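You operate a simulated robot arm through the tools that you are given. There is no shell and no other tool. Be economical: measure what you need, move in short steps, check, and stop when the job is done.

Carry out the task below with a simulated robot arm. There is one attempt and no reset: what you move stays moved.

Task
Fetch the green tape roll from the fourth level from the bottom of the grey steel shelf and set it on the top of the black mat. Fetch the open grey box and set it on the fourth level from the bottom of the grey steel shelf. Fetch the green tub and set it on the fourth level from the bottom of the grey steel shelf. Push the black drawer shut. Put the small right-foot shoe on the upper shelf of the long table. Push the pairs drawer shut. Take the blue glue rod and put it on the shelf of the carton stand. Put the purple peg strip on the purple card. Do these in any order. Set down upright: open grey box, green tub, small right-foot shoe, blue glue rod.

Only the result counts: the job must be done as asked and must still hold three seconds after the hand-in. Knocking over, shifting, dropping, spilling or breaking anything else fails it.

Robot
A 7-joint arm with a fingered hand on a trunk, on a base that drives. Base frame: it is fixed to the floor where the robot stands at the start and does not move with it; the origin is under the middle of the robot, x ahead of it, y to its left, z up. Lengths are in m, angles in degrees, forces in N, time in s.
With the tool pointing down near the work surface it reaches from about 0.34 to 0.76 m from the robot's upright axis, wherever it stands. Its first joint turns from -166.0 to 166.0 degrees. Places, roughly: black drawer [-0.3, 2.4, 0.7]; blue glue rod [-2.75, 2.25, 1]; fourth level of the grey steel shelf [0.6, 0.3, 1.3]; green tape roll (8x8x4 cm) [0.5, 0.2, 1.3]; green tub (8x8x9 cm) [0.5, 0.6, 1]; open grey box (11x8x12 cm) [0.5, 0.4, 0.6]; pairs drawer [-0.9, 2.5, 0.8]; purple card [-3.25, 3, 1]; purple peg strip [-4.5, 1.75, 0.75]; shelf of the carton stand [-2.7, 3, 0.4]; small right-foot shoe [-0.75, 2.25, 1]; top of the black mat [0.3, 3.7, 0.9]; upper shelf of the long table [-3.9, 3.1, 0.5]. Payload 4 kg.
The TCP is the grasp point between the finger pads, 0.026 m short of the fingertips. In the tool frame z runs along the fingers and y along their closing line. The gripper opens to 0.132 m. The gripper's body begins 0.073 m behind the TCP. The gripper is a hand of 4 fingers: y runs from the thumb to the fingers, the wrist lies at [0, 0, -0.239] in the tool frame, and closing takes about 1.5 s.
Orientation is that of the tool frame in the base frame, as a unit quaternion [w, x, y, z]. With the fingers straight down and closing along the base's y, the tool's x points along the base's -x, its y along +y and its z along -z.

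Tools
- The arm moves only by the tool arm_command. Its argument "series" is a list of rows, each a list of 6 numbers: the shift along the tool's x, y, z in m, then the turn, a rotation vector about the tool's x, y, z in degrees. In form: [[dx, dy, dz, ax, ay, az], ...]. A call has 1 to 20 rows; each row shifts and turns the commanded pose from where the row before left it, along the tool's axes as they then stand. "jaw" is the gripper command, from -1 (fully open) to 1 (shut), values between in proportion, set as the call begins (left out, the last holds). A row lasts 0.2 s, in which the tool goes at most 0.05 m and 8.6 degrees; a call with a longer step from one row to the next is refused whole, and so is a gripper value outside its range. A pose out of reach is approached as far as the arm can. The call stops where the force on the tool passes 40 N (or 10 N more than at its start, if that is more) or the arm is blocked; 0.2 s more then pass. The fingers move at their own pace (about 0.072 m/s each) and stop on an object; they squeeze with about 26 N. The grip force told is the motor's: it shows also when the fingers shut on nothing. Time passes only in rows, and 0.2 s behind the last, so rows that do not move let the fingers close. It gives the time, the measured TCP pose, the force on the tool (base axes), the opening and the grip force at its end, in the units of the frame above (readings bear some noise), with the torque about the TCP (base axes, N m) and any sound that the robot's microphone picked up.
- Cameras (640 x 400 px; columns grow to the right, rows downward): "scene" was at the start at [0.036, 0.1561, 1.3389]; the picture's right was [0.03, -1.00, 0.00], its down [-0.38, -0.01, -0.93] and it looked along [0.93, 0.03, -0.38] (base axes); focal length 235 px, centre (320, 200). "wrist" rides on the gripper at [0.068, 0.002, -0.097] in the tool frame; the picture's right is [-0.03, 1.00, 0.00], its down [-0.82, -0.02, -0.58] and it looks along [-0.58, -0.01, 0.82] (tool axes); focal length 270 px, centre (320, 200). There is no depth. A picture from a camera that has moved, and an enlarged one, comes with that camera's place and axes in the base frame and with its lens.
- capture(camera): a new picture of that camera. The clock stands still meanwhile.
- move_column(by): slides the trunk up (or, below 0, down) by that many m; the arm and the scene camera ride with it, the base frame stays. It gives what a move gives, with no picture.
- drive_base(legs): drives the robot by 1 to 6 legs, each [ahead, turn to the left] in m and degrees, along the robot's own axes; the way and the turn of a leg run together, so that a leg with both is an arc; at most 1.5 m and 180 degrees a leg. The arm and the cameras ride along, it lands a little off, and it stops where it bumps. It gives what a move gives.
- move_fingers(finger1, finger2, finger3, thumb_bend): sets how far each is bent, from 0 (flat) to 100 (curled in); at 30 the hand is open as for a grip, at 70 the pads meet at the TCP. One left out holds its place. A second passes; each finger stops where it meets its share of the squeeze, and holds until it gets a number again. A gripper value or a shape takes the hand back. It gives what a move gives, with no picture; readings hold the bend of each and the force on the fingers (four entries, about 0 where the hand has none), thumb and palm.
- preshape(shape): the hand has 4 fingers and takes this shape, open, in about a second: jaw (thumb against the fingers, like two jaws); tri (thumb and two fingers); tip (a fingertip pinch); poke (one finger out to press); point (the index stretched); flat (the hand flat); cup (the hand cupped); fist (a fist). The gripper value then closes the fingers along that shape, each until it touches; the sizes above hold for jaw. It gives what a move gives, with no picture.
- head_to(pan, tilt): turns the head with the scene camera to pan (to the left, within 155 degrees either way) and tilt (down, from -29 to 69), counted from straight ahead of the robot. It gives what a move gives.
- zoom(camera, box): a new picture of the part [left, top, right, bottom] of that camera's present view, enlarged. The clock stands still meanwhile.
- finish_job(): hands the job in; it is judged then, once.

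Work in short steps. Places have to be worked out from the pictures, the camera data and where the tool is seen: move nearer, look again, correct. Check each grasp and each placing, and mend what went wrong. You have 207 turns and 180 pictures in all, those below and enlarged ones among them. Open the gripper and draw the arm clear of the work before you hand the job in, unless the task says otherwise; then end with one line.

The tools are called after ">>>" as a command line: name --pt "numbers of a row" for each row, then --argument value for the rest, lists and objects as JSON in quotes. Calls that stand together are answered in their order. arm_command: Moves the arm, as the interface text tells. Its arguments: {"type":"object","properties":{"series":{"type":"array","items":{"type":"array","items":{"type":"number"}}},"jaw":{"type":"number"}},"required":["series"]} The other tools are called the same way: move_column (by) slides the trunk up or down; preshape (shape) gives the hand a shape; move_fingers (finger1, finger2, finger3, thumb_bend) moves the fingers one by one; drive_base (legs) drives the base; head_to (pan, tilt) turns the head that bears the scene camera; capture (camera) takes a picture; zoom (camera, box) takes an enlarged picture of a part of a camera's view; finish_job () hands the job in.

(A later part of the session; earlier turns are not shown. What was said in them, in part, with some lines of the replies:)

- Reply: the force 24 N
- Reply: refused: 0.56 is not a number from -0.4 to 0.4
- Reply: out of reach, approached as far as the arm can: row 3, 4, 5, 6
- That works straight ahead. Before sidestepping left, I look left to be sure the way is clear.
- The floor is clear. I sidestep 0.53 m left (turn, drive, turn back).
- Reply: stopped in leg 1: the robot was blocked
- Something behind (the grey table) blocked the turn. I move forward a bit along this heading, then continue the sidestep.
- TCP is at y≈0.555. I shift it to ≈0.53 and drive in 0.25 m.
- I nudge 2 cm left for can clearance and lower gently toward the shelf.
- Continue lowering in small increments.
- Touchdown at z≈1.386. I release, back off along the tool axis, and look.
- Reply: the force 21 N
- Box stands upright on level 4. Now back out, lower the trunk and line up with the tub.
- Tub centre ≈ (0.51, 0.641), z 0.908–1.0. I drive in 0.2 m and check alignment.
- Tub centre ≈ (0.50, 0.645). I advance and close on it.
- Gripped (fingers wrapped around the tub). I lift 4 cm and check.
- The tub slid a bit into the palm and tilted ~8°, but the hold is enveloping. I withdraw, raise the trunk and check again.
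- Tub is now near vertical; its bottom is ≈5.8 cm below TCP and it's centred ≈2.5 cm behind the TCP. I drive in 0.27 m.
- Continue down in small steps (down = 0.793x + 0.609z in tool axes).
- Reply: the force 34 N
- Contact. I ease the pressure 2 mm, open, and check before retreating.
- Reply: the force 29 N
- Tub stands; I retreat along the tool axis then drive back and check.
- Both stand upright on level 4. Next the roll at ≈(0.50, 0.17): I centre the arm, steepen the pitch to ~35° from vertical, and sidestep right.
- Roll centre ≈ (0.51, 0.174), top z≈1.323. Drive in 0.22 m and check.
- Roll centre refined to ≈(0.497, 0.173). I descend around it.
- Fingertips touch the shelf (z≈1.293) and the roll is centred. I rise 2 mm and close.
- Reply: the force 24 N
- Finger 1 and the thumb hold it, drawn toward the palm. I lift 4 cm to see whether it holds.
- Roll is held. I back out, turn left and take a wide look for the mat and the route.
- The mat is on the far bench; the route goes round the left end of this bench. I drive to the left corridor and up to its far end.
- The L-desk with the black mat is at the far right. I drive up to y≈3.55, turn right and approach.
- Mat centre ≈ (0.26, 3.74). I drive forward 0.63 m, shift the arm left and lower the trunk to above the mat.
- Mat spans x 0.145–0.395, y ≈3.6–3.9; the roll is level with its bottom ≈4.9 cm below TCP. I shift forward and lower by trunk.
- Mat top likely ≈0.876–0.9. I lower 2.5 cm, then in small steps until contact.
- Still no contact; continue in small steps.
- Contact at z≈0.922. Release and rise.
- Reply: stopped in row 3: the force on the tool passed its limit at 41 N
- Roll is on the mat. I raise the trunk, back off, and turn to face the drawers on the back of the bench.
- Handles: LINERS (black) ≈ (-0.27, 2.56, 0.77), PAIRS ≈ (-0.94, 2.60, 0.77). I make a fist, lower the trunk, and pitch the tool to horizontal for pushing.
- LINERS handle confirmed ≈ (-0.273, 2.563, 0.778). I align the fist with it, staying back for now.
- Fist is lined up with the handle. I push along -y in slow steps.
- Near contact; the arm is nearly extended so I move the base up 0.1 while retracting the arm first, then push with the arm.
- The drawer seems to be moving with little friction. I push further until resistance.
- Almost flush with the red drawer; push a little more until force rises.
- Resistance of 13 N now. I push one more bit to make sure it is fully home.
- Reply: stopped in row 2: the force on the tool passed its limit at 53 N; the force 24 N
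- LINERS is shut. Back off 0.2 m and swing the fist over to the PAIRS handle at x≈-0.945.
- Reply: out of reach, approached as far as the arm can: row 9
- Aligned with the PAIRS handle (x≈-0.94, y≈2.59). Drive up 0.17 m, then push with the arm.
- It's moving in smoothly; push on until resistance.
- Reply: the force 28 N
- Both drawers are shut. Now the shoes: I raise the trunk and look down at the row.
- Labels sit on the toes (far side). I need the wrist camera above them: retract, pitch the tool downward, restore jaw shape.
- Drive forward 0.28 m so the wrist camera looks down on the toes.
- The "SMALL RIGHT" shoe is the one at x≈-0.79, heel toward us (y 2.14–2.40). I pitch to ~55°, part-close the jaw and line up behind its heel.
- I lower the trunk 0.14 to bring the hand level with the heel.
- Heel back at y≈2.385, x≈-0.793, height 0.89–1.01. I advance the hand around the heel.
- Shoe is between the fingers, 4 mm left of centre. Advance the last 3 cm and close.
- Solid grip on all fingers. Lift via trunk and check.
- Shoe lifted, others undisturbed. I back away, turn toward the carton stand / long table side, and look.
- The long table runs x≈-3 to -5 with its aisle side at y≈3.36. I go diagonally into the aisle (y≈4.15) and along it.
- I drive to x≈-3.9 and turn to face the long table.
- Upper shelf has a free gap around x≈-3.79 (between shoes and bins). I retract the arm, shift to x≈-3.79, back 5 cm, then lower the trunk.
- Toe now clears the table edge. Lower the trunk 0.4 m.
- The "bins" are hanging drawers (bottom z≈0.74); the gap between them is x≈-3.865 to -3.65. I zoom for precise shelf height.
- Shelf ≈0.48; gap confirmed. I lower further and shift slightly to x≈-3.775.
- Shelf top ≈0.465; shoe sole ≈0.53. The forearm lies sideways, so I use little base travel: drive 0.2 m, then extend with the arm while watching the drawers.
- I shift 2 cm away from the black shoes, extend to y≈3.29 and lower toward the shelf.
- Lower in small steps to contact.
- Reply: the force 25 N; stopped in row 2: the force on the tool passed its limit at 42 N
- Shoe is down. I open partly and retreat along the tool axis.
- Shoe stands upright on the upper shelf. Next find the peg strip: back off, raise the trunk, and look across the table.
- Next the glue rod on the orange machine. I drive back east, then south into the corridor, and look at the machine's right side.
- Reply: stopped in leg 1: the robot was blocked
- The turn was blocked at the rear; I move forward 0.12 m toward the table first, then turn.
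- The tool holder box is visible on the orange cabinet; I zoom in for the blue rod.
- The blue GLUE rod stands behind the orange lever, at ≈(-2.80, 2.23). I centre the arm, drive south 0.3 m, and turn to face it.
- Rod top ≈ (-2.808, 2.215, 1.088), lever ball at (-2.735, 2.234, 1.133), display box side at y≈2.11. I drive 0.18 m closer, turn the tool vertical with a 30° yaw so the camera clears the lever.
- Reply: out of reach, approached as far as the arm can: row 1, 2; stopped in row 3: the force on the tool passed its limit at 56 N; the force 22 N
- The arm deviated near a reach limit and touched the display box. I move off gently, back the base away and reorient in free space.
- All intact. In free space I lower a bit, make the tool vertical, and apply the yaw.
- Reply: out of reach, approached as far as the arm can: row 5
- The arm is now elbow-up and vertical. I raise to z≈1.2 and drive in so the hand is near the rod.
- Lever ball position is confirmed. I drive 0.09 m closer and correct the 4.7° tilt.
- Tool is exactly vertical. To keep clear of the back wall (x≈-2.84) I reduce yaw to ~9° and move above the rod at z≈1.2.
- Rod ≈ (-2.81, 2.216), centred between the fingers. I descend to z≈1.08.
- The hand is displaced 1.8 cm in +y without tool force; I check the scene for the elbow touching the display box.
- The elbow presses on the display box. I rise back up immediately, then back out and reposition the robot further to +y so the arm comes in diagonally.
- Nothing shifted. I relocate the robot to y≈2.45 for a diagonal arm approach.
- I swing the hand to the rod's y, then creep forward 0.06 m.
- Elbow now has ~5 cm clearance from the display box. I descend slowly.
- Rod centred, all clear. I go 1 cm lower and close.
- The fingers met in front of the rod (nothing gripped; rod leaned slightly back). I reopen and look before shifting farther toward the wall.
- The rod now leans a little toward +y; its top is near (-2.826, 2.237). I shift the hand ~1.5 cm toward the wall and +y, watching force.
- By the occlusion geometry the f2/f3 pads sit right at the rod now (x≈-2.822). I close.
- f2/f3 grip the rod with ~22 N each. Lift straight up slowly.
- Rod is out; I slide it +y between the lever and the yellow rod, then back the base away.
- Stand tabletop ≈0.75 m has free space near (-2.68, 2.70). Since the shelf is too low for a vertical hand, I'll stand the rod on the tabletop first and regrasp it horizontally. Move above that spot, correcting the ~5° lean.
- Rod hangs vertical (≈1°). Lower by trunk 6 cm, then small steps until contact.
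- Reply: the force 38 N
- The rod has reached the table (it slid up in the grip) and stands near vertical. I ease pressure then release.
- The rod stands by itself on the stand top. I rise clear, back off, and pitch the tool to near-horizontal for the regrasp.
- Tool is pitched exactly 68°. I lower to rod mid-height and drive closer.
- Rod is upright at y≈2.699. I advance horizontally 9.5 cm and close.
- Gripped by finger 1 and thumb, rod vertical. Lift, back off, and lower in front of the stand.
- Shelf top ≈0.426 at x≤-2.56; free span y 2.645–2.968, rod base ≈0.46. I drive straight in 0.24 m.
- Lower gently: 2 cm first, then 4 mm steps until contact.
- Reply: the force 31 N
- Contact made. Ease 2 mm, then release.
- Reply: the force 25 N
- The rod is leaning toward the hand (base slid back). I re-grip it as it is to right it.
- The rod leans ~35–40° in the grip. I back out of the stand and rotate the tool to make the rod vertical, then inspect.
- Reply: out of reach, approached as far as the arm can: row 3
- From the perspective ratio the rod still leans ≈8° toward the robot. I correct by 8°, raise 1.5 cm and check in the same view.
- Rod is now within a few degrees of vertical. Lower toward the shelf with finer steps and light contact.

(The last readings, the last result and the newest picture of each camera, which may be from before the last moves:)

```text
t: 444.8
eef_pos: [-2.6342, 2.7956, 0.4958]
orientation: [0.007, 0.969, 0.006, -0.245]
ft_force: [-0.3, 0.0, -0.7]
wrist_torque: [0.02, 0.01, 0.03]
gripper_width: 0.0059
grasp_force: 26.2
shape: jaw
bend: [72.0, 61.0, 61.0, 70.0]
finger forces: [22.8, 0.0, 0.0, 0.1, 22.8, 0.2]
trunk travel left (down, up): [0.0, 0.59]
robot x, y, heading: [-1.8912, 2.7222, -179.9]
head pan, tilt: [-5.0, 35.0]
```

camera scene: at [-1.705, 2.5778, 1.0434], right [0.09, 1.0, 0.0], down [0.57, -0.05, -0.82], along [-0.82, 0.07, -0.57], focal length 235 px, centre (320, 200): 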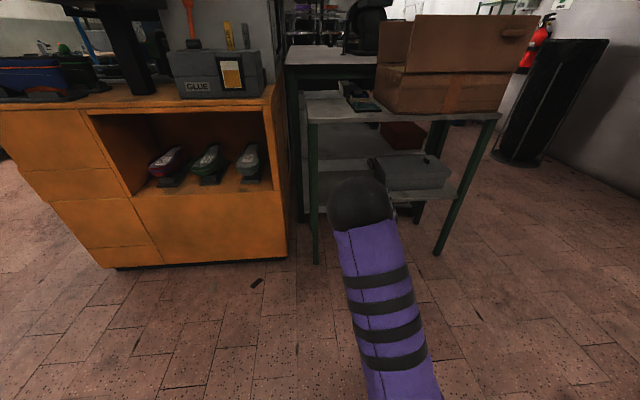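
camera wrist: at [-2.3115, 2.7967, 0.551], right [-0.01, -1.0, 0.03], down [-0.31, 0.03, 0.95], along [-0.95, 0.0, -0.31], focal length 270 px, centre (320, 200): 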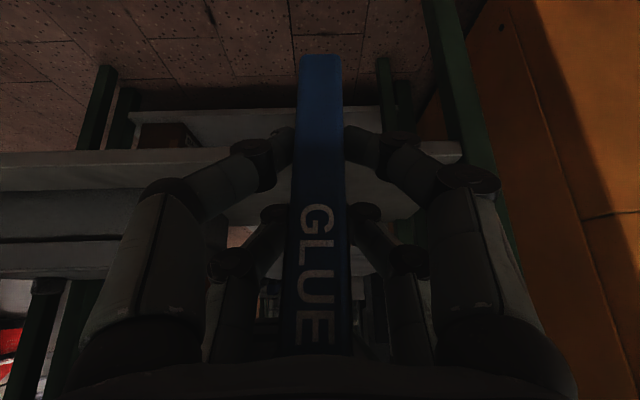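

>>> arm_command --pt "0.0012 0 0.0022 0 0 0" --pt "0 0 0 0 0 0"

>>> arm_command --pt "0.0012 0 0.0022 0 0 0" --pt "0 0 0 0 0 0"

>>> arm_command --pt "0.0012 0 0.0022 0 0 0" --pt "0 0 0 0 0 0"

>>> arm_command --pt "0.0012 0 0.0022 0 0 0" --pt "0 0 0 0 0 0"

```text
t: 445.4
eef_pos: [-2.6345, 2.795, 0.4936]
orientation: [0.007, 0.97, 0.005, -0.245]
ft_force: [0.2, 1.0, -0.3]
wrist_torque: [0.0, 0.02, -0.02]
gripper_width: 0.0057
grasp_force: 25.7
shape: jaw
bend: [72.0, 61.0, 61.0, 70.0]
finger forces: [22.8, 0.0, 0.0, 0.0, 22.8, 0.3]
trunk travel left (down, up): [0.0, 0.59]
robot x, y, heading: [-1.8946, 2.7214, -180.0]
head pan, tilt: [-5.0, 35.0]
```

```text
t: 445.9
eef_pos: [-2.6347, 2.7951, 0.4924]
orientation: [0.008, 0.969, 0.006, -0.247]
ft_force: [0.4, 1.1, 1.1]
wrist_torque: [0.04, 0.01, 0.02]
gripper_width: 0.0058
grasp_force: 25.5
shape: jaw
bend: [72.0, 61.0, 61.0, 70.0]
finger forces: [23.0, 0.0, 0.0, 0.0, 23.0, 0.2]
trunk travel left (down, up): [0.0, 0.59]
robot x, y, heading: [-1.894, 2.7236, -179.9]
head pan, tilt: [-5.0, 35.0]
```

```text
t: 446.6
eef_pos: [-2.6363, 2.7959, 0.4911]
orientation: [0.008, 0.969, 0.006, -0.246]
ft_force: [1.0, -1.9, 9.2]
wrist_torque: [-0.02, -0.06, -0.01]
gripper_width: 0.0061
grasp_force: 26.3
shape: jaw
bend: [72.0, 61.0, 61.0, 71.0]
finger forces: [26.5, 0.1, 0.1, 0.1, 24.9, 0.4]
trunk travel left (down, up): [0.0, 0.59]
robot x, y, heading: [-1.8944, 2.7187, -180.0]
head pan, tilt: [-5.0, 35.0]
```

```text
t: 447.1
eef_pos: [-2.6357, 2.7953, 0.4902]
orientation: [0.007, 0.969, 0.005, -0.248]
ft_force: [2.8, -1.8, 22.5]
wrist_torque: [0.05, -0.11, -0.01]
gripper_width: 0.0065
grasp_force: 26.1
shape: jaw
bend: [73.0, 61.0, 61.0, 71.0]
finger forces: [29.6, 0.1, 0.0, 0.1, 27.8, 1.7]
trunk travel left (down, up): [0.0, 0.59]
robot x, y, heading: [-1.8931, 2.7229, -179.9]
head pan, tilt: [-5.0, 35.0]
```

Contact. Ease 3 mm and check the rod's attitude before release.

>>> arm_command --pt "-0.0012 0 -0.0022 0 0 0" --pt "0 0 0 0 0 0"

>>> zoom --camera "wrist" --box '[180, 20, 480, 380]'

```text
t: 447.8
eef_pos: [-2.6343, 2.7958, 0.4913]
orientation: [0.008, 0.969, 0.006, -0.247]
ft_force: [-0.3, -1.8, 15.8]
wrist_torque: [0.0, 0.06, -0.07]
gripper_width: 0.0064
grasp_force: 26.2
shape: jaw
bend: [73.0, 61.0, 61.0, 71.0]
finger forces: [28.6, 0.1, 0.0, 0.0, 27.2, 1.7]
trunk travel left (down, up): [0.0, 0.59]
robot x, y, heading: [-1.894, 2.7252, -179.8]
head pan, tilt: [-5.0, 35.0]
```

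```text
1.11 times, centred on (330, 200) of wrist
camera zoom: at [-2.5286, 2.7952, 0.5423], right [-0.01, -1.0, 0.02], down [-0.44, 0.02, 0.9], along [-0.9, 0.0, -0.44], focal length 300 px, centre (309, 200)
```

zoom: 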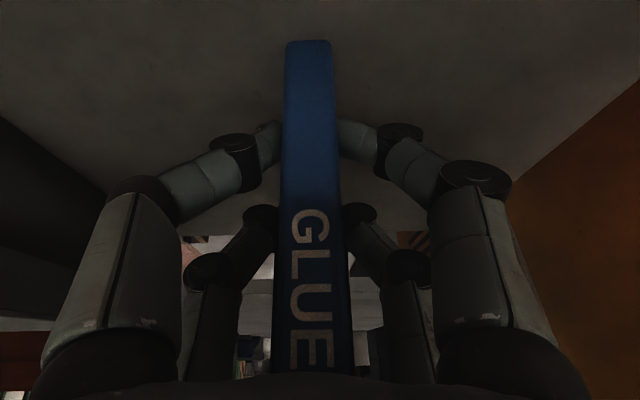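

The rod looks vertical, its top just touching the palm. I ease until the load is near zero, then release.

>>> arm_command --pt "-0.0012 0 -0.0022 0 0 0" --pt "0 0 0 0 0 0"

>>> arm_command --pt "-0.0007 0 -0.0013 0 0 0" --pt "0 0 0 0 0 0"

>>> arm_command --pt "0 0 0 0 0 0" --pt "0 0 0 0 0 0" --pt "0 0 0 0 0 0" --pt "0 0 0 0 0 0" --jaw 0.2

>>> zoom --camera "wrist" --box '[180, 20, 480, 380]'

```text
t: 448.4
eef_pos: [-2.6339, 2.7945, 0.4911]
orientation: [0.008, 0.969, 0.006, -0.245]
ft_force: [-2.0, -0.8, 6.0]
wrist_torque: [0.03, 0.07, 0.0]
gripper_width: 0.0063
grasp_force: 26.3
shape: jaw
bend: [73.0, 61.0, 61.0, 71.0]
finger forces: [26.9, 0.0, 0.0, 0.1, 26.5, 0.9]
trunk travel left (down, up): [0.0, 0.59]
robot x, y, heading: [-1.8939, 2.7217, -180.3]
head pan, tilt: [-5.0, 35.0]
```

```text
t: 448.9
eef_pos: [-2.6335, 2.7947, 0.4923]
orientation: [0.007, 0.97, 0.005, -0.244]
ft_force: [0.4, -0.3, -1.4]
wrist_torque: [0.04, 0.06, 0.0]
gripper_width: 0.0065
grasp_force: 25.6
shape: jaw
bend: [73.0, 61.0, 61.0, 71.0]
finger forces: [25.8, 0.1, 0.0, 0.0, 25.7, 0.1]
trunk travel left (down, up): [0.0, 0.59]
robot x, y, heading: [-1.897, 2.722, -179.7]
head pan, tilt: [-5.0, 35.0]
```

```text
t: 449.9
eef_pos: [-2.6345, 2.795, 0.4934]
orientation: [0.008, 0.969, 0.006, -0.246]
ft_force: [-0.3, 0.2, 0.4]
wrist_torque: [0.01, 0.04, -0.03]
gripper_width: 0.0524
grasp_force: 0.0
shape: jaw
bend: [73.0, 73.0, 73.0, 70.0]
finger forces: [0.0, 0.1, 0.1, 0.0, 0.0, 0.0]
trunk travel left (down, up): [0.0, 0.59]
robot x, y, heading: [-1.8952, 2.7208, -179.9]
head pan, tilt: [-5.0, 35.0]
```

```text
1.11 times, centred on (330, 200) of wrist
camera zoom: at [-2.5287, 2.7955, 0.5457], right [-0.01, -1.0, 0.02], down [-0.44, 0.02, 0.9], along [-0.9, 0.0, -0.44], focal length 300 px, centre (309, 200)
```

zoom: 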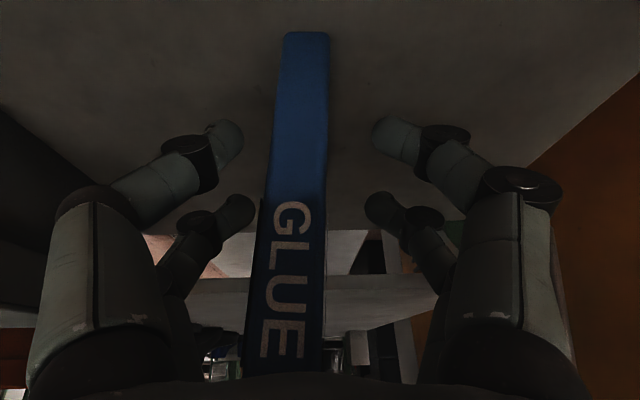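

The rod stands free. I open wider and withdraw straight back by base.

>>> arm_command --pt "0 0 0 0 0 0" --pt "0 0 0 0 0 0" --pt "0 0 0 0 0 0" --jaw -0.2

>>> drive_base --legs '[[-0.2, 0]]'

>>> capture --camera "wrist"

```text
t: 450.8
eef_pos: [-2.6349, 2.7955, 0.4954]
orientation: [0.007, 0.969, 0.007, -0.246]
ft_force: [-0.5, 0.3, 0.2]
wrist_torque: [-0.02, 0.0, -0.02]
gripper_width: 0.0786
grasp_force: 0.1
shape: jaw
bend: [71.0, 71.0, 71.0, 70.0]
finger forces: [0.0, 0.0, 0.0, 0.1, 0.0, 0.1]
trunk travel left (down, up): [0.0, 0.59]
robot x, y, heading: [-1.896, 2.7203, -179.9]
head pan, tilt: [-5.0, 35.0]
```

```text
t: 452.4
eef_pos: [-2.4313, 2.7946, 0.4936]
orientation: [0.008, 0.969, 0.006, -0.247]
ft_force: [0.4, 0.0, -0.5]
wrist_torque: [0.01, 0.02, 0.01]
gripper_width: 0.0786
grasp_force: 0.1
shape: jaw
bend: [71.0, 71.0, 71.0, 70.0]
finger forces: [0.0, 0.1, 0.1, 0.1, 0.1, 0.0]
trunk travel left (down, up): [0.0, 0.59]
robot x, y, heading: [-1.6951, 2.724, -179.8]
head pan, tilt: [-5.0, 35.0]
```

```text
15 pictures are left
camera wrist: at [-2.3264, 2.7948, 0.5456], right [-0.01, -1.0, 0.02], down [-0.44, 0.02, 0.9], along [-0.9, -0.01, -0.44], focal length 270 px, centre (320, 200)
```

wrist: 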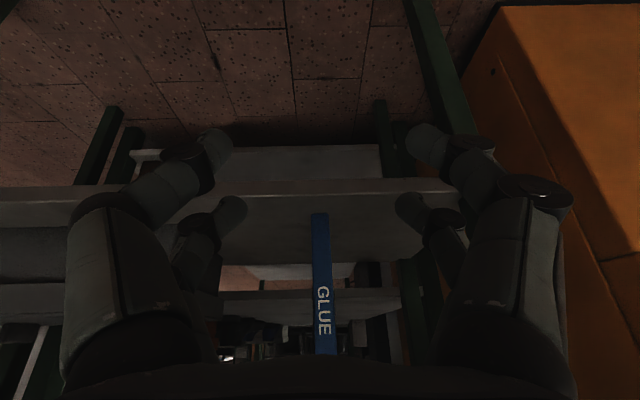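

Rod stands upright on the stand's shelf. Next the peg strip: raise the trunk and drive around the south side of the machine.

>>> move_column --by 0.4

>>> drive_base --legs '[[0, 75], [1.0, 0], [0, 15], [0.95, 0], [0, -90], [1.2, 0]]'

>>> head_to --pan -25 --tilt 25

>>> capture --camera "scene"

```text
t: 456.2
eef_pos: [-2.4329, 2.7942, 0.893]
orientation: [0.007, 0.969, 0.007, -0.245]
ft_force: [-0.4, 0.3, -0.4]
wrist_torque: [-0.02, 0.0, 0.01]
gripper_width: 0.0786
grasp_force: 0.1
shape: jaw
bend: [71.0, 71.0, 71.0, 70.0]
finger forces: [0.1, 0.1, 0.0, 0.1, 0.0, 0.0]
trunk travel left (down, up): [-0.4, 0.19]
robot x, y, heading: [-1.6896, 2.7252, -179.7]
head pan, tilt: [-5.0, 35.0]
```

```text
t: 480.4
eef_pos: [-3.8944, 0.8865, 0.8929]
orientation: [0.007, 0.969, 0.007, -0.246]
ft_force: [0.0, -0.2, -0.1]
wrist_torque: [0.0, 0.02, 0.03]
gripper_width: 0.0788
grasp_force: 0.0
shape: jaw
bend: [71.0, 71.0, 71.0, 70.0]
finger forces: [0.0, 0.0, 0.0, 0.0, 0.0, 0.0]
trunk travel left (down, up): [-0.4, 0.19]
robot x, y, heading: [-3.1536, 0.8125, -179.8]
head pan, tilt: [-5.0, 35.0]
```

```text
t: 481.2
eef_pos: [-3.8958, 0.886, 0.8945]
orientation: [0.008, 0.969, 0.007, -0.247]
ft_force: [-0.4, -0.6, -0.2]
wrist_torque: [-0.03, 0.0, 0.01]
gripper_width: 0.0787
grasp_force: 0.1
shape: jaw
bend: [71.0, 71.0, 71.0, 70.0]
finger forces: [0.0, 0.0, 0.0, 0.1, 0.1, 0.0]
trunk travel left (down, up): [-0.4, 0.19]
robot x, y, heading: [-3.1522, 0.8139, -179.6]
head pan, tilt: [-25.0, 25.0]
```

```text
14 pictures are left
camera scene: at [-3.1737, 0.7007, 1.4592], right [0.42, 0.91, 0.0], down [0.38, -0.18, -0.91], along [-0.82, 0.38, -0.42], focal length 235 px, centre (320, 200)
```

scene: 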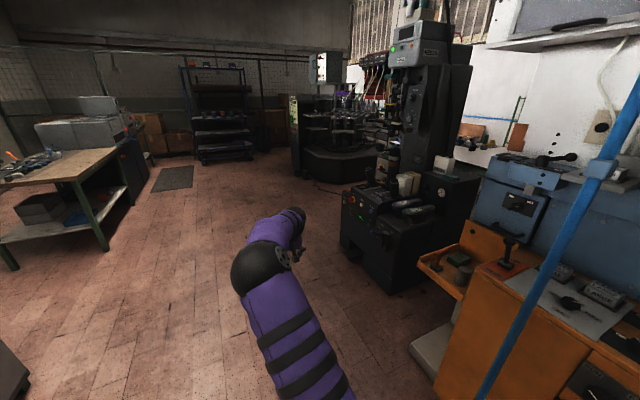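

Black machine ahead right holds items at the right place. Zoom in.

>>> zoom --camera "scene" --box '[330, 140, 490, 260]'

```text
3.33 times, centred on (410, 200) of scene
camera zoom: at [-3.1737, 0.7007, 1.4592], right [0.42, 0.91, 0.0], down [0.38, -0.18, -0.91], along [-0.82, 0.38, -0.42], focal length 783 px, centre (20, 200)
```

zoom: 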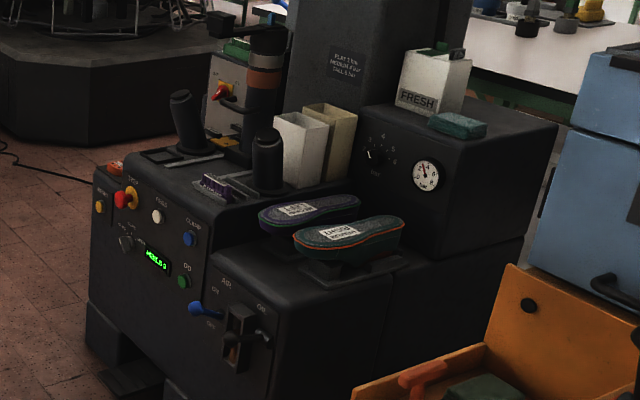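

The purple peg strip lies on the machine's front top at ≈(-4.4, 1.74), lying along x, between joysticks. I drive in front of it and turn to face +y.

>>> drive_base --legs '[[1.25, 0], [0, -90]]'

>>> capture --camera "wrist"

```text
t: 491.7
eef_pos: [-4.3187, 1.5572, 0.8939]
orientation: [0.17, -0.685, 0.686, 0.178]
ft_force: [0.3, -0.3, 0.0]
wrist_torque: [-0.01, 0.01, 0.0]
gripper_width: 0.079
grasp_force: 0.1
shape: jaw
bend: [71.0, 71.0, 71.0, 70.0]
finger forces: [0.0, 0.0, 0.0, 0.0, 0.0, 0.1]
trunk travel left (down, up): [-0.4, 0.19]
robot x, y, heading: [-4.4029, 0.818, 89.5]
head pan, tilt: [-25.0, 25.0]
```

```text
12 pictures are left
camera wrist: at [-4.3201, 1.4495, 0.9457], right [-1.0, 0.02, 0.02], down [0.03, 0.44, 0.9], along [0.01, 0.9, -0.44], focal length 270 px, centre (320, 200)
```

wrist: 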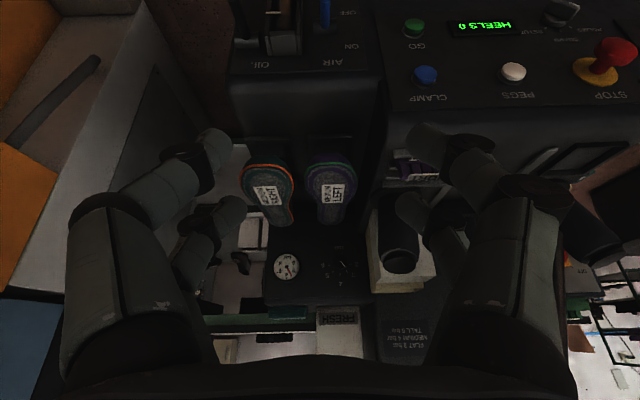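

>>> zoom --camera "wrist" --box '[360, 100, 500, 220]'

```text
3.33 times, centred on (430, 160) of wrist
camera zoom: at [-4.3201, 1.4495, 0.9457], right [-1.0, 0.02, 0.02], down [0.03, 0.44, 0.9], along [0.01, 0.9, -0.44], focal length 901 px, centre (-47, 333)
```

zoom: 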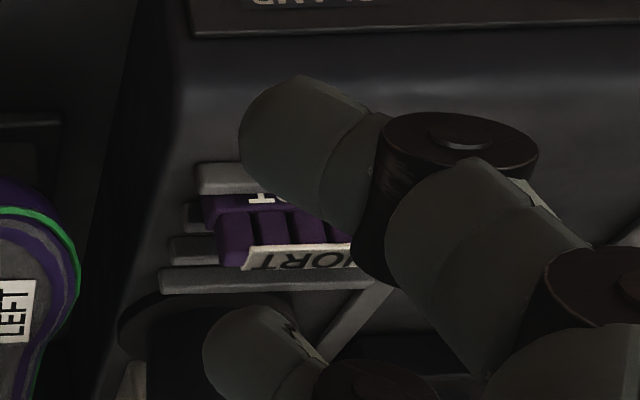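

The strip (label "SHORT") is partly hidden by fingers. I shift the hand to x≈-4.43 and open wide for a clear view.

>>> arm_command --pt "0 0.04 0 0 0 0" --pt "0 0.04 0 0 0 0" --pt "0 0.035 0 0 0 0" --pt "0 0 0 0 0 0" --pt "0 0 0 0 0 0" --jaw -1

>>> zoom --camera "wrist" --box '[180, 90, 460, 300]'

```text
t: 492.9
eef_pos: [-4.4328, 1.5562, 0.8936]
orientation: [0.171, -0.685, 0.686, 0.178]
ft_force: [-0.4, 0.0, -0.2]
wrist_torque: [0.02, 0.0, 0.01]
gripper_width: 0.1321
grasp_force: 0.0
shape: jaw
bend: [30.0, 30.0, 30.0, 30.0]
finger forces: [0.0, 0.0, 0.0, 0.0, 0.0, 0.1]
trunk travel left (down, up): [-0.4, 0.19]
robot x, y, heading: [-4.3995, 0.813, 89.5]
head pan, tilt: [-25.0, 25.0]
```

```text
1.90 times, centred on (320, 195) of wrist
camera zoom: at [-4.4345, 1.4487, 0.9468], right [-1.0, 0.02, 0.02], down [0.03, 0.44, 0.9], along [0.01, 0.9, -0.44], focal length 515 px, centre (320, 210)
```

zoom: 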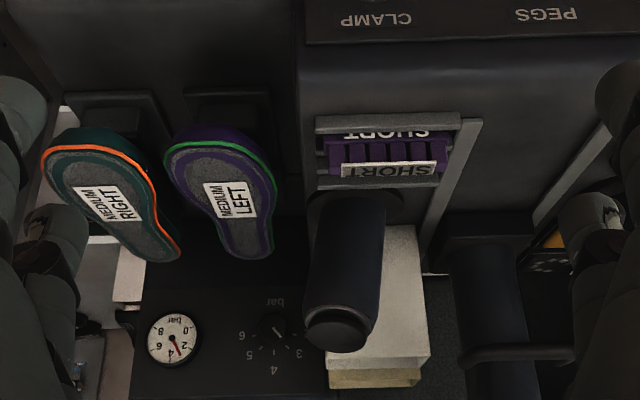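

By triangulation the strip is at ≈(-4.49, 1.81), z 0.705–0.745, ~11 cm long along x. I'll grip across its width (y) at x≈-4.52: make the tool vertical and yaw 90°.

>>> arm_command --pt "0 0 0 0 7.1 0" --pt "0 0 0 0 7.1 0" --pt "0 0 0 0 7.1 0" --pt "0 0 0 0 7.1 0" --pt "0 0 0 0 0 -8.2" --pt "0 0 0 0 0 -8.2" --pt "0 0 0 0 0 -8.2" --pt "0 0 0 0 0 -8.2" --pt "0 0 0 0 0 -8.2" --pt "0 0 0 0 0 -8.2" --pt "0 0 0 0 0 -8.2" --pt "0 0 0 0 0 -8.2" --pt "0 0 0 0 0 -8.2" --pt "0 0 0 0 0 -8.2" --pt "0 0 0 0 0 -8.2" --pt "0 0 0 0 0 0" --jaw -0.3

```text
t: 496.3
eef_pos: [-4.4338, 1.557, 0.8938]
orientation: [0.0, 1.0, 0.005, -0.005]
ft_force: [1.0, 0.3, 0.5]
wrist_torque: [0.02, 0.01, 0.01]
gripper_width: 0.086
grasp_force: 0.1
shape: jaw
bend: [70.0, 70.0, 70.0, 64.0]
finger forces: [0.0, 0.0, 0.1, 0.1, 0.1, 0.0]
trunk travel left (down, up): [-0.4, 0.19]
robot x, y, heading: [-4.404, 0.8198, 89.5]
head pan, tilt: [-25.0, 25.0]
```

Vertical with closing along y. Shift to x≈-4.51 and drive 0.25 m forward, then look.

>>> arm_command --pt "-0.038 0 0 0 0 0" --pt "-0.038 0 0 0 0 0" --pt "0 0 0 0 0 0"

>>> drive_base --legs '[[0.24, 0]]'

>>> capture --camera "wrist"

```text
t: 497.1
eef_pos: [-4.5086, 1.547, 0.8939]
orientation: [-0.002, 1.0, 0.004, -0.005]
ft_force: [0.3, 0.3, 0.7]
wrist_torque: [0.01, 0.02, 0.02]
gripper_width: 0.0861
grasp_force: 0.0
shape: jaw
bend: [70.0, 70.0, 70.0, 64.0]
finger forces: [0.0, 0.0, 0.0, 0.1, 0.0, 0.0]
out of reach, approached as far as the arm can: row 2
trunk travel left (down, up): [-0.4, 0.19]
robot x, y, heading: [-4.4039, 0.8163, 89.3]
head pan, tilt: [-25.0, 25.0]
```

```text
t: 498.9
eef_pos: [-4.5076, 1.7882, 0.8949]
orientation: [-0.001, 1.0, 0.003, -0.006]
ft_force: [-0.3, -0.2, -0.2]
wrist_torque: [0.01, 0.02, 0.01]
gripper_width: 0.086
grasp_force: 0.1
shape: jaw
bend: [70.0, 70.0, 70.0, 64.0]
finger forces: [0.0, 0.0, 0.0, 0.1, 0.0, 0.0]
trunk travel left (down, up): [-0.4, 0.19]
robot x, y, heading: [-4.4007, 1.0579, 89.3]
head pan, tilt: [-25.0, 25.0]
```

```text
9 pictures are left
camera wrist: at [-4.4371, 1.7869, 0.9904], right [-0.02, -1.0, 0.0], down [-0.81, 0.01, 0.59], along [-0.59, 0.01, -0.81], focal length 270 px, centre (320, 200)
```

wrist: 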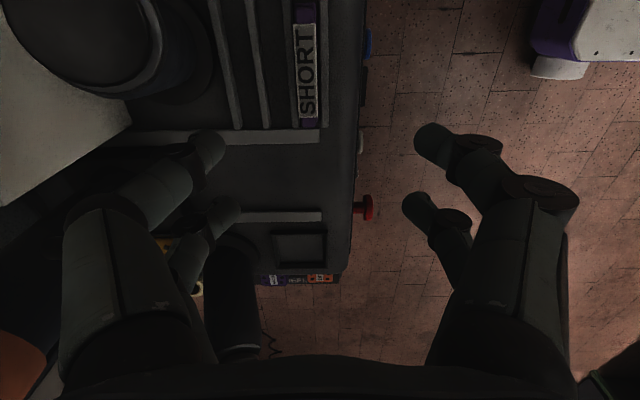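

Strip: centre y≈1.802, far end x≈-4.53, top z≈0.745; joystick top at (-4.448, 1.89). I narrow the jaw, align, and descend.

>>> arm_command --pt "-0.01 -0.014 0 0 0 0" --pt "0 0 0.035 0 0 0" --pt "0 0 0.035 0 0 0" --pt "0 0 0.03 0 0 0" --pt "0 0 0 0 0 0" --pt "0 0 0 0 0 0" --jaw 0.1

>>> capture --camera "wrist"

```text
t: 500.3
eef_pos: [-4.5139, 1.7894, 0.7923]
orientation: [-0.001, 1.0, 0.002, -0.005]
ft_force: [-0.1, 0.2, 0.3]
wrist_torque: [0.03, 0.0, -0.01]
gripper_width: 0.06
grasp_force: 0.0
shape: jaw
bend: [73.0, 73.0, 73.0, 70.0]
finger forces: [0.1, 0.0, 0.0, 0.0, 0.1, 0.0]
out of reach, approached as far as the arm can: row 1
trunk travel left (down, up): [-0.4, 0.19]
robot x, y, heading: [-4.4027, 1.0568, 89.5]
head pan, tilt: [-25.0, 25.0]
```

```text
8 pictures are left
camera wrist: at [-4.4449, 1.7873, 0.888], right [-0.02, -1.0, 0.0], down [-0.81, 0.01, 0.59], along [-0.59, 0.01, -0.81], focal length 270 px, centre (320, 200)
```

wrist: 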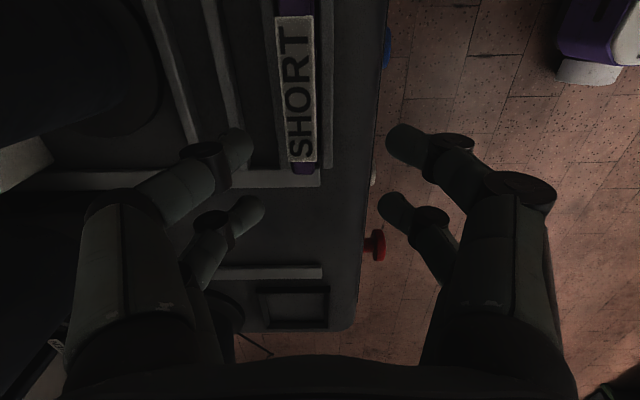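

The y shift was out of reach; I instead creep the base forward 1.2 cm, then descend to z≈0.75.

>>> drive_base --legs '[[0.012, 0]]'

>>> arm_command --pt "0.004 0 0.015 0 0 0" --pt "0 0 0.015 0 0 0" --pt "0 0 0.01 0 0 0" --pt "0 0 0 0 0 0"

>>> capture --camera "wrist"

```text
t: 501.1
eef_pos: [-4.5128, 1.8009, 0.7919]
orientation: [-0.001, 1.0, 0.003, -0.006]
ft_force: [-0.3, 0.4, 1.0]
wrist_torque: [0.0, 0.0, 0.01]
gripper_width: 0.0597
grasp_force: 0.1
shape: jaw
bend: [73.0, 73.0, 73.0, 70.0]
finger forces: [0.1, 0.0, 0.1, 0.1, 0.0, 0.0]
trunk travel left (down, up): [-0.4, 0.19]
robot x, y, heading: [-4.4003, 1.0673, 89.4]
head pan, tilt: [-25.0, 25.0]
```

```text
t: 502.1
eef_pos: [-4.5118, 1.8017, 0.7523]
orientation: [-0.001, 1.0, 0.004, -0.005]
ft_force: [-0.2, 0.4, 0.0]
wrist_torque: [0.01, -0.03, 0.01]
gripper_width: 0.06
grasp_force: 0.1
shape: jaw
bend: [73.0, 73.0, 73.0, 70.0]
finger forces: [0.1, 0.0, 0.0, 0.0, 0.0, 0.0]
trunk travel left (down, up): [-0.4, 0.19]
robot x, y, heading: [-4.4013, 1.0686, 89.3]
head pan, tilt: [-25.0, 25.0]
```

```text
7 pictures are left
camera wrist: at [-4.4411, 1.7998, 0.8477], right [-0.02, -1.0, 0.0], down [-0.81, 0.01, 0.59], along [-0.59, 0.01, -0.81], focal length 270 px, centre (320, 200)
```

wrist: 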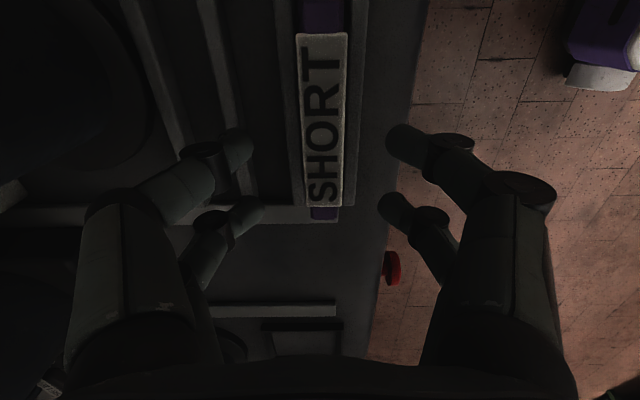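

Strip is centred; its top seems nearer z≈0.72. I descend further in small steps, watching force.

>>> arm_command --pt "0 0 0.01 0 0 0" --pt "0 0 0.008 0 0 0" --pt "0 0 0 0 0 0"

>>> arm_command --pt "0 0 0.006 0 0 0" --pt "0 0 0.005 0 0 0" --pt "0 0 0 0 0 0"

```text
t: 502.9
eef_pos: [-4.5106, 1.8013, 0.7384]
orientation: [-0.004, 1.0, 0.004, -0.004]
ft_force: [0.0, 1.5, 27.6]
wrist_torque: [1.15, -0.58, 0.03]
gripper_width: 0.0606
grasp_force: 0.0
shape: jaw
bend: [73.0, 73.0, 73.0, 70.0]
finger forces: [0.1, 0.0, 0.1, 0.0, 27.3, 0.1]
trunk travel left (down, up): [-0.4, 0.19]
robot x, y, heading: [-4.3979, 1.0704, 89.5]
head pan, tilt: [-25.0, 25.0]
```

```text
t: 503.2
eef_pos: [-4.5107, 1.8046, 0.7401]
orientation: [-0.007, 1.0, 0.004, -0.006]
ft_force: [0.2, -1.0, 17.6]
wrist_torque: [0.66, -0.31, -0.02]
gripper_width: 0.0584
grasp_force: 0.0
shape: jaw
bend: [73.0, 73.0, 74.0, 71.0]
finger forces: [0.0, 0.2, 1.2, 0.0, 16.7, 0.0]
trunk travel left (down, up): [-0.4, 0.19]
robot x, y, heading: [-4.3994, 1.0744, 89.4]
head pan, tilt: [-25.0, 25.0]
stopped in row 1: the force on the tool passed its limit at 43 N (the readings are from after the stop); the commanded pose is now the measured one
```

The thumb rests on a rail (rail top ≈0.714). I rise 3 mm and try closing.

>>> arm_command --pt "0 0 -0.004 0 0 0" --pt "0 0 0 0 0 0"

>>> arm_command --pt "0 0 0 0 0 0" --pt "0 0 0 0 0 0" --pt "0 0 0 0 0 0" --pt "0 0 0 0 0 0" --pt "0 0 0 0 0 0" --jaw 1

```text
t: 503.9
eef_pos: [-4.5105, 1.8027, 0.7392]
orientation: [-0.006, 1.0, 0.005, -0.006]
ft_force: [0.3, -1.3, 10.7]
wrist_torque: [0.36, -0.24, -0.02]
gripper_width: 0.0589
grasp_force: 0.0
shape: jaw
bend: [73.0, 73.0, 73.0, 71.0]
finger forces: [0.0, 0.0, 0.3, 0.1, 10.4, 0.1]
trunk travel left (down, up): [-0.4, 0.19]
robot x, y, heading: [-4.3993, 1.0729, 89.4]
head pan, tilt: [-25.0, 25.0]
```

```text
t: 505.1
eef_pos: [-4.5114, 1.8013, 0.7421]
orientation: [-0.006, 1.0, 0.005, -0.006]
ft_force: [2.0, -13.9, 30.9]
wrist_torque: [-0.38, 0.2, -0.61]
gripper_width: 0.0141
grasp_force: 26.0
shape: jaw
bend: [68.0, 67.0, 63.0, 75.0]
finger forces: [33.3, 30.5, 38.6, 0.0, 11.9, 0.1]
trunk travel left (down, up): [-0.4, 0.19]
robot x, y, heading: [-4.3957, 1.071, 89.7]
head pan, tilt: [-25.0, 25.0]
```

All fingers bear on something (width 14 mm). Lift 4 cm and look.

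>>> arm_command --pt "0 0 -0.015 0 0 0" --pt "0 0 -0.025 0 0 0" --pt "0 0 -0.03 0 0 0" --pt "0 0 -0.03 0 0 0" --pt "0 0 0 0 0 0"

>>> capture --camera "wrist"

```text
t: 506.2
eef_pos: [-4.5096, 1.8022, 0.8377]
orientation: [-0.005, 1.0, 0.004, -0.006]
ft_force: [-0.4, -0.4, -1.3]
wrist_torque: [-0.02, 0.01, 0.04]
gripper_width: 0.0122
grasp_force: 26.1
shape: jaw
bend: [70.0, 70.0, 59.0, 72.0]
finger forces: [24.3, 27.8, 30.8, 0.1, 21.1, 0.0]
trunk travel left (down, up): [-0.4, 0.19]
robot x, y, heading: [-4.4013, 1.0678, 89.4]
head pan, tilt: [-25.0, 25.0]
```

```text
6 pictures are left
camera wrist: at [-4.441, 1.8001, 0.9345], right [-0.02, -1.0, -0.01], down [-0.81, 0.01, 0.59], along [-0.59, 0.02, -0.81], focal length 270 px, centre (320, 200)
```

wrist: 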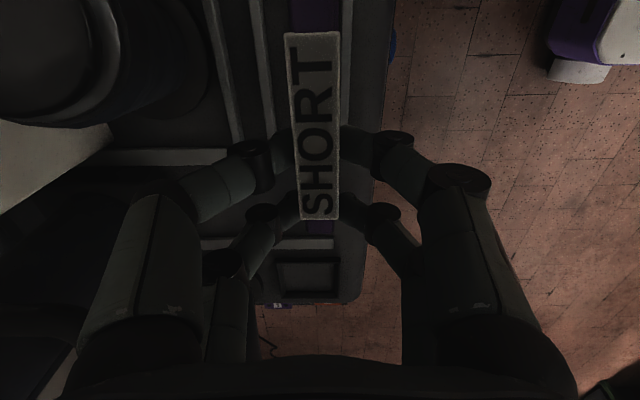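

The strip is held by both finger pairs. I raise, back out, retract the arm, and drive round to the aisle side of the long table.

>>> move_column --by 0.19

>>> drive_base --legs '[[-0.28, 0]]'

>>> arm_command --pt "0 0.04 -0.02 0 0 0" --pt "0 0.04 -0.02 0 0 0" --pt "0 0 -0.02 0 0 0" --pt "0 0 0 0 0 0"

>>> drive_base --legs '[[0, -90], [1.5, 0], [0.95, 0], [0, 90]]'

```text
t: 508.3
eef_pos: [-4.5118, 1.8029, 1.0272]
orientation: [-0.005, 1.0, 0.005, -0.006]
ft_force: [-0.1, 0.1, -0.7]
wrist_torque: [-0.02, 0.05, 0.0]
gripper_width: 0.0123
grasp_force: 26.0
shape: jaw
bend: [70.0, 70.0, 59.0, 72.0]
finger forces: [24.4, 27.8, 30.9, 0.0, 21.1, 0.1]
trunk travel left (down, up): [-0.59, 0.0]
robot x, y, heading: [-4.4001, 1.0708, 89.3]
head pan, tilt: [-25.0, 25.0]
```

```text
t: 510.3
eef_pos: [-4.5132, 1.5213, 1.0296]
orientation: [-0.005, 1.0, 0.005, -0.005]
ft_force: [-0.7, 0.3, -0.6]
wrist_torque: [0.01, 0.04, 0.03]
gripper_width: 0.0124
grasp_force: 26.5
shape: jaw
bend: [70.0, 70.0, 59.0, 72.0]
finger forces: [24.3, 27.8, 30.8, 0.0, 21.2, 0.0]
trunk travel left (down, up): [-0.59, 0.0]
robot x, y, heading: [-4.4011, 0.7926, 89.5]
head pan, tilt: [-25.0, 25.0]
```

```text
t: 511.3
eef_pos: [-4.5118, 1.4401, 1.0878]
orientation: [-0.005, 1.0, 0.004, -0.006]
ft_force: [0.4, 0.7, 0.1]
wrist_torque: [-0.03, 0.01, -0.02]
gripper_width: 0.0122
grasp_force: 26.3
shape: jaw
bend: [70.0, 70.0, 59.0, 72.0]
finger forces: [24.3, 27.2, 30.3, 0.1, 20.9, 0.0]
trunk travel left (down, up): [-0.59, 0.0]
robot x, y, heading: [-4.404, 0.7913, 89.1]
head pan, tilt: [-25.0, 25.0]
```

```text
t: 531.6
eef_pos: [-2.066, 1.4238, 1.088]
orientation: [-0.005, 1.0, -0.004, -0.005]
ft_force: [-1.2, 0.0, -1.1]
wrist_torque: [0.02, 0.0, -0.01]
gripper_width: 0.0119
grasp_force: 26.0
shape: jaw
bend: [70.0, 70.0, 60.0, 72.0]
finger forces: [23.5, 25.5, 28.8, 0.0, 20.3, 0.0]
trunk travel left (down, up): [-0.59, 0.0]
robot x, y, heading: [-1.9697, 0.7702, 88.2]
head pan, tilt: [-25.0, 25.0]
```

>>> drive_base --legs '[[1.5, 1.8], [1.25, 0], [0, 45], [0.72, 0], [0, 45], [0.55, 0]]'

>>> head_to --pan 45 --tilt 35

>>> capture --camera "scene"

```text
t: 555.8
eef_pos: [-3.6661, 3.9158, 1.0863]
orientation: [0.0, 0.702, 0.712, -0.008]
ft_force: [0.5, 0.5, -0.9]
wrist_torque: [-0.02, -0.02, -0.05]
gripper_width: 0.0118
grasp_force: 25.8
shape: jaw
bend: [70.0, 70.0, 60.0, 72.0]
finger forces: [23.3, 25.4, 28.5, 0.0, 20.0, 0.0]
trunk travel left (down, up): [-0.59, 0.0]
robot x, y, heading: [-3.0134, 4.0291, 179.7]
head pan, tilt: [-25.0, 25.0]
```

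```text
t: 557.2
eef_pos: [-3.665, 3.9154, 1.0873]
orientation: [0.0, 0.701, 0.713, -0.007]
ft_force: [-0.4, 0.0, -0.8]
wrist_torque: [0.01, 0.0, 0.01]
gripper_width: 0.0114
grasp_force: 25.8
shape: jaw
bend: [70.0, 70.0, 60.0, 72.0]
finger forces: [23.4, 25.3, 28.6, 0.0, 20.0, 0.1]
trunk travel left (down, up): [-0.59, 0.0]
robot x, y, heading: [-3.0151, 4.0305, 180.0]
head pan, tilt: [45.0, 35.0]
```

```text
5 pictures are left
camera scene: at [-3.0149, 3.8153, 1.6335], right [-0.7, 0.71, 0.0], down [0.41, 0.4, -0.82], along [-0.58, -0.58, -0.57], focal length 235 px, centre (320, 200)
```

scene: 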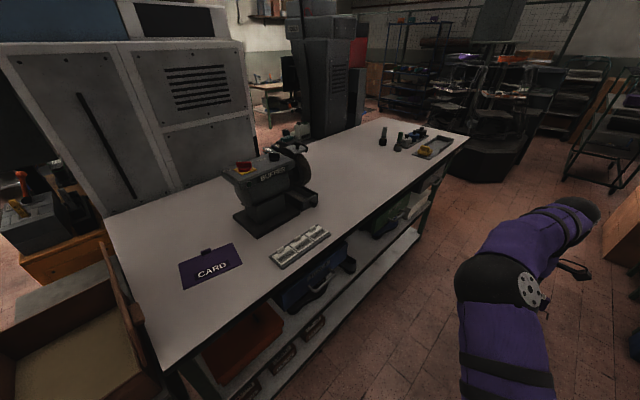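

Card centre ≈ (-3.14, 3.115), ~20×13 cm. I drive 0.22 m, turn to the table, and move over it.

>>> drive_base --legs '[[0.22, 0], [0, 90], [0.25, 0]]'

>>> capture --camera "wrist"

```text
t: 564.6
eef_pos: [-3.116, 3.1291, 1.0883]
orientation: [0.005, -0.01, 1.0, -0.005]
ft_force: [1.1, -0.5, -1.3]
wrist_torque: [-0.03, -0.01, 0.01]
gripper_width: 0.0115
grasp_force: 26.4
shape: jaw
bend: [70.0, 70.0, 60.0, 72.0]
finger forces: [23.0, 25.1, 28.5, 0.1, 19.8, 0.1]
trunk travel left (down, up): [-0.59, 0.0]
robot x, y, heading: [-3.2317, 3.7784, -89.8]
head pan, tilt: [45.0, 35.0]
```

```text
4 pictures are left
camera wrist: at [-3.1857, 3.1287, 1.1835], right [0.0, 1.0, -0.01], down [0.81, 0.0, 0.59], along [0.59, -0.01, -0.81], focal length 270 px, centre (320, 200)
```

wrist: 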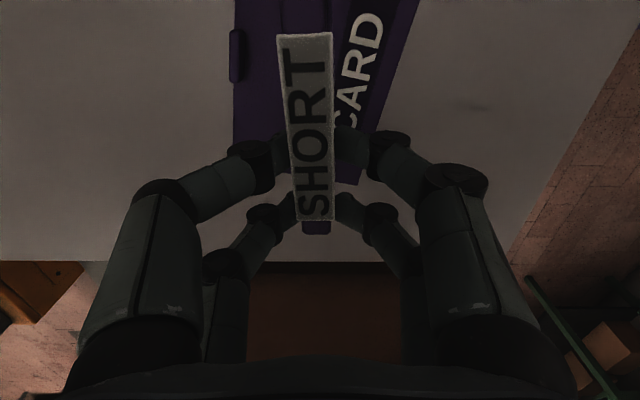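

Strip is over the card (strip x -3.085…-3.195, card x -3.05…-3.25, y centred). Lower 6.5 cm then small steps.

>>> arm_command --pt "0.005 -0.004 0.03 0 0 0" --pt "0 0 0.03 0 0 0" --pt "0 0 0.01 0 0 0" --pt "0 0 0 0 0 0"

>>> arm_command --pt "0 0 0.005 0 0 0" --pt "0 0 0.005 0 0 0" --pt "0 0 0 0 0 0"

>>> arm_command --pt "0 0 0.004 0 0 0" --pt "0 0 0.004 0 0 0" --pt "0 0 0 0 0 0"

>>> arm_command --pt "0 0 0.004 0 0 0" --pt "0 0 0.003 0 0 0" --pt "0 0 0 0 0 0"

```text
t: 565.6
eef_pos: [-3.1207, 3.1228, 1.0175]
orientation: [0.005, -0.01, 1.0, -0.005]
ft_force: [-0.5, 0.1, -0.7]
wrist_torque: [0.01, -0.02, -0.01]
gripper_width: 0.0117
grasp_force: 25.8
shape: jaw
bend: [70.0, 70.0, 60.0, 72.0]
finger forces: [23.0, 25.2, 28.5, 0.0, 19.8, 0.0]
trunk travel left (down, up): [-0.59, 0.0]
robot x, y, heading: [-3.2313, 3.779, -90.0]
head pan, tilt: [45.0, 35.0]
```

```text
t: 566.4
eef_pos: [-3.1208, 3.1234, 1.007]
orientation: [0.005, -0.01, 1.0, -0.005]
ft_force: [0.3, 0.5, -1.5]
wrist_torque: [0.0, -0.04, 0.02]
gripper_width: 0.0118
grasp_force: 26.3
shape: jaw
bend: [70.0, 70.0, 60.0, 72.0]
finger forces: [23.1, 25.2, 28.5, 0.0, 19.8, 0.0]
trunk travel left (down, up): [-0.59, 0.0]
robot x, y, heading: [-3.2314, 3.7763, -90.1]
head pan, tilt: [45.0, 35.0]
```

```text
t: 567.2
eef_pos: [-3.12, 3.1233, 1.0001]
orientation: [0.006, -0.011, 1.0, -0.005]
ft_force: [-0.6, 0.0, -0.8]
wrist_torque: [0.02, -0.06, 0.0]
gripper_width: 0.0118
grasp_force: 25.8
shape: jaw
bend: [70.0, 70.0, 60.0, 72.0]
finger forces: [23.0, 25.3, 28.5, 0.0, 19.8, 0.1]
trunk travel left (down, up): [-0.59, 0.0]
robot x, y, heading: [-3.23, 3.7801, -89.8]
head pan, tilt: [45.0, 35.0]
```

```text
t: 568.0
eef_pos: [-3.1207, 3.1235, 0.9922]
orientation: [0.006, -0.01, 1.0, -0.005]
ft_force: [1.1, -0.8, -1.6]
wrist_torque: [-0.01, 0.0, -0.04]
gripper_width: 0.0117
grasp_force: 26.4
shape: jaw
bend: [70.0, 70.0, 60.0, 72.0]
finger forces: [23.0, 25.3, 28.5, 0.0, 19.9, 0.0]
trunk travel left (down, up): [-0.59, 0.0]
robot x, y, heading: [-3.2361, 3.7796, -90.0]
head pan, tilt: [45.0, 35.0]
```

>>> arm_command --pt "0 0 0.003 0 0 0" --pt "0 0 0.003 0 0 0" --pt "0 0 0 0 0 0"

>>> arm_command --pt "0 0 0.003 0 0 0" --pt "0 0 0.003 0 0 0" --pt "0 0 0 0 0 0"

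>>> arm_command --pt "0 0 0.003 0 0 0" --pt "0 0 0.002 0 0 0" --pt "0 0 0 0 0 0"

```text
t: 568.8
eef_pos: [-3.1187, 3.1226, 0.9867]
orientation: [0.005, -0.011, 1.0, -0.005]
ft_force: [0.2, -0.2, 0.1]
wrist_torque: [-0.01, 0.1, 0.03]
gripper_width: 0.0119
grasp_force: 26.3
shape: jaw
bend: [70.0, 70.0, 60.0, 72.0]
finger forces: [23.7, 25.1, 28.4, 0.0, 20.4, 0.1]
trunk travel left (down, up): [-0.59, 0.0]
robot x, y, heading: [-3.2331, 3.7772, -89.9]
head pan, tilt: [45.0, 35.0]
```

```text
t: 569.6
eef_pos: [-3.1199, 3.124, 0.9827]
orientation: [0.007, -0.011, 1.0, -0.008]
ft_force: [2.9, 0.3, 22.2]
wrist_torque: [-0.16, 0.14, -0.07]
gripper_width: 0.0127
grasp_force: 25.7
shape: jaw
bend: [71.0, 70.0, 60.0, 73.0]
finger forces: [28.0, 25.9, 30.0, 0.0, 23.8, 0.0]
trunk travel left (down, up): [-0.59, 0.0]
robot x, y, heading: [-3.2362, 3.7753, -90.1]
head pan, tilt: [45.0, 35.0]
```

```text
t: 570.1
eef_pos: [-3.1197, 3.1228, 0.9836]
orientation: [0.007, -0.01, 1.0, -0.01]
ft_force: [1.4, 4.0, 18.4]
wrist_torque: [-0.03, 0.2, -0.08]
gripper_width: 0.0135
grasp_force: 26.4
shape: jaw
bend: [71.0, 71.0, 60.0, 73.0]
finger forces: [28.8, 29.0, 31.3, 0.1, 22.0, 0.0]
trunk travel left (down, up): [-0.59, 0.0]
robot x, y, heading: [-3.2363, 3.7776, -90.0]
head pan, tilt: [45.0, 35.0]
stopped in row 2: the force on the tool passed its limit at 42 N (the readings are from after the stop); the commanded pose is now the measured one
```

Contact. I ease 2 mm, open to a modest width, rise, and look.

>>> arm_command --pt "0 0 -0.002 0 0 0" --pt "0 0 0 0 0 0"

>>> arm_command --pt "0 0 0 0 0 0" --pt "0 0 0 0 0 0" --pt "0 0 0 0 0 0" --pt "0 0 0 0 0 0" --jaw 0.1

>>> arm_command --pt "0 0 -0.02 0 0 0" --pt "0 0 -0.04 0 0 0" --pt "0 0 -0.04 0 0 0" --pt "0 0 0 0 0 0"

>>> capture --camera "wrist"

```text
t: 570.7
eef_pos: [-3.1199, 3.1234, 0.9837]
orientation: [0.006, -0.011, 1.0, -0.01]
ft_force: [1.6, 3.0, 14.7]
wrist_torque: [-0.07, 0.17, -0.05]
gripper_width: 0.0132
grasp_force: 26.1
shape: jaw
bend: [71.0, 71.0, 60.0, 73.0]
finger forces: [28.2, 28.5, 31.4, 0.0, 22.2, 0.0]
trunk travel left (down, up): [-0.59, 0.0]
robot x, y, heading: [-3.2307, 3.7823, -89.8]
head pan, tilt: [45.0, 35.0]
```

```text
t: 571.7
eef_pos: [-3.1195, 3.1229, 0.9818]
orientation: [0.006, -0.011, 1.0, -0.007]
ft_force: [-0.2, 0.3, 0.1]
wrist_torque: [0.0, 0.03, 0.0]
gripper_width: 0.0587
grasp_force: 0.1
shape: jaw
bend: [73.0, 73.0, 73.0, 70.0]
finger forces: [0.1, 0.0, 0.0, 0.0, 0.0, 0.0]
trunk travel left (down, up): [-0.59, 0.0]
robot x, y, heading: [-3.236, 3.7803, -90.1]
head pan, tilt: [45.0, 35.0]
```

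```text
t: 572.7
eef_pos: [-3.1213, 3.1225, 1.0827]
orientation: [0.006, -0.012, 1.0, -0.008]
ft_force: [0.2, 0.2, -0.5]
wrist_torque: [0.0, -0.03, 0.01]
gripper_width: 0.0588
grasp_force: 0.1
shape: jaw
bend: [73.0, 73.0, 73.0, 70.0]
finger forces: [0.1, 0.1, 0.1, 0.0, 0.0, 0.1]
trunk travel left (down, up): [-0.59, 0.0]
robot x, y, heading: [-3.235, 3.7761, -89.9]
head pan, tilt: [45.0, 35.0]
```

```text
3 pictures are left
camera wrist: at [-3.1913, 3.1239, 1.1784], right [0.0, 1.0, -0.02], down [0.81, 0.01, 0.59], along [0.59, -0.01, -0.81], focal length 270 px, centre (320, 200)
```

wrist: 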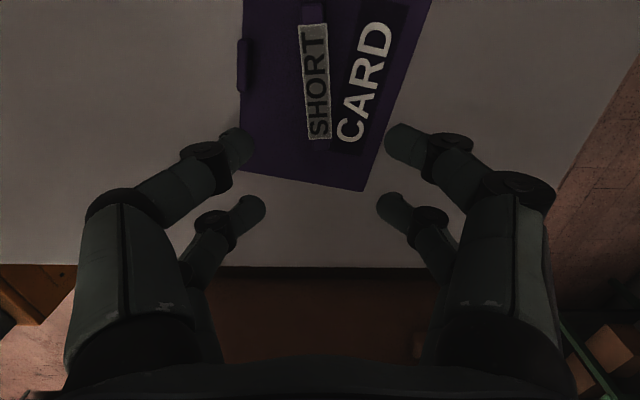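

Strip lies fully on the purple card. I back the robot away clear of the table and take a final look.

>>> drive_base --legs '[[-0.25, 0]]'

>>> arm_command --pt "0 0 0 0 0 0" --pt "0 0 0 0 0 0" --pt "0 0 0 0 0 0" --jaw -1

>>> head_to --pan 20 --tilt 40

>>> capture --camera "scene"

```text
t: 574.5
eef_pos: [-3.1215, 3.3722, 1.0836]
orientation: [0.005, -0.012, 1.0, -0.008]
ft_force: [-0.1, 0.0, -0.5]
wrist_torque: [-0.01, 0.0, -0.01]
gripper_width: 0.059
grasp_force: 0.1
shape: jaw
bend: [73.0, 73.0, 73.0, 70.0]
finger forces: [0.1, 0.0, 0.1, 0.0, 0.0, 0.1]
trunk travel left (down, up): [-0.59, 0.0]
robot x, y, heading: [-3.2336, 4.0279, -90.1]
head pan, tilt: [45.0, 35.0]
```

```text
t: 575.3
eef_pos: [-3.1208, 3.3726, 1.0814]
orientation: [0.006, -0.012, 1.0, -0.009]
ft_force: [0.0, -0.1, 0.7]
wrist_torque: [-0.03, 0.03, 0.01]
gripper_width: 0.1319
grasp_force: 0.1
shape: jaw
bend: [30.0, 30.0, 30.0, 30.0]
finger forces: [0.0, 0.0, 0.1, 0.1, 0.0, 0.0]
trunk travel left (down, up): [-0.59, 0.0]
robot x, y, heading: [-3.2345, 4.0322, -89.7]
head pan, tilt: [45.0, 35.0]
```

```text
t: 576.2
eef_pos: [-3.1203, 3.3718, 1.0828]
orientation: [0.005, -0.013, 1.0, -0.009]
ft_force: [-0.5, 0.3, -1.1]
wrist_torque: [-0.01, -0.04, 0.04]
gripper_width: 0.1319
grasp_force: 0.0
shape: jaw
bend: [30.0, 30.0, 30.0, 30.0]
finger forces: [0.1, 0.0, 0.0, 0.1, 0.1, 0.1]
trunk travel left (down, up): [-0.59, 0.0]
robot x, y, heading: [-3.2337, 4.0333, -89.8]
head pan, tilt: [20.0, 40.0]
```

```text
2 pictures are left
camera scene: at [-3.0491, 4.0088, 1.6259], right [-0.94, -0.34, 0.0], down [-0.22, 0.6, -0.77], along [0.26, -0.72, -0.64], focal length 235 px, centre (320, 200)
```

scene: 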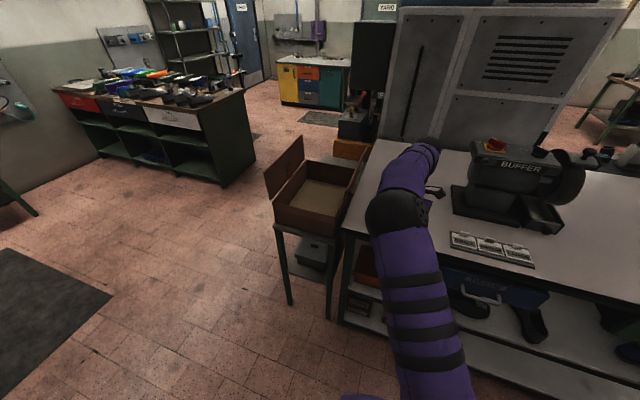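

Drawers are shut, the shoe is standing and the hand is open and clear. Handing in.

>>> finish_job

```text
The job is handed in.
```

All eight tasks are done and the job is handed in. I did not look at the glue rod again after leaving it standing upright on the carton stand's shelf. The hand touched the glue machine's display box once and the elbow pressed on it once. Pictures afterwards showed nothing had moved.
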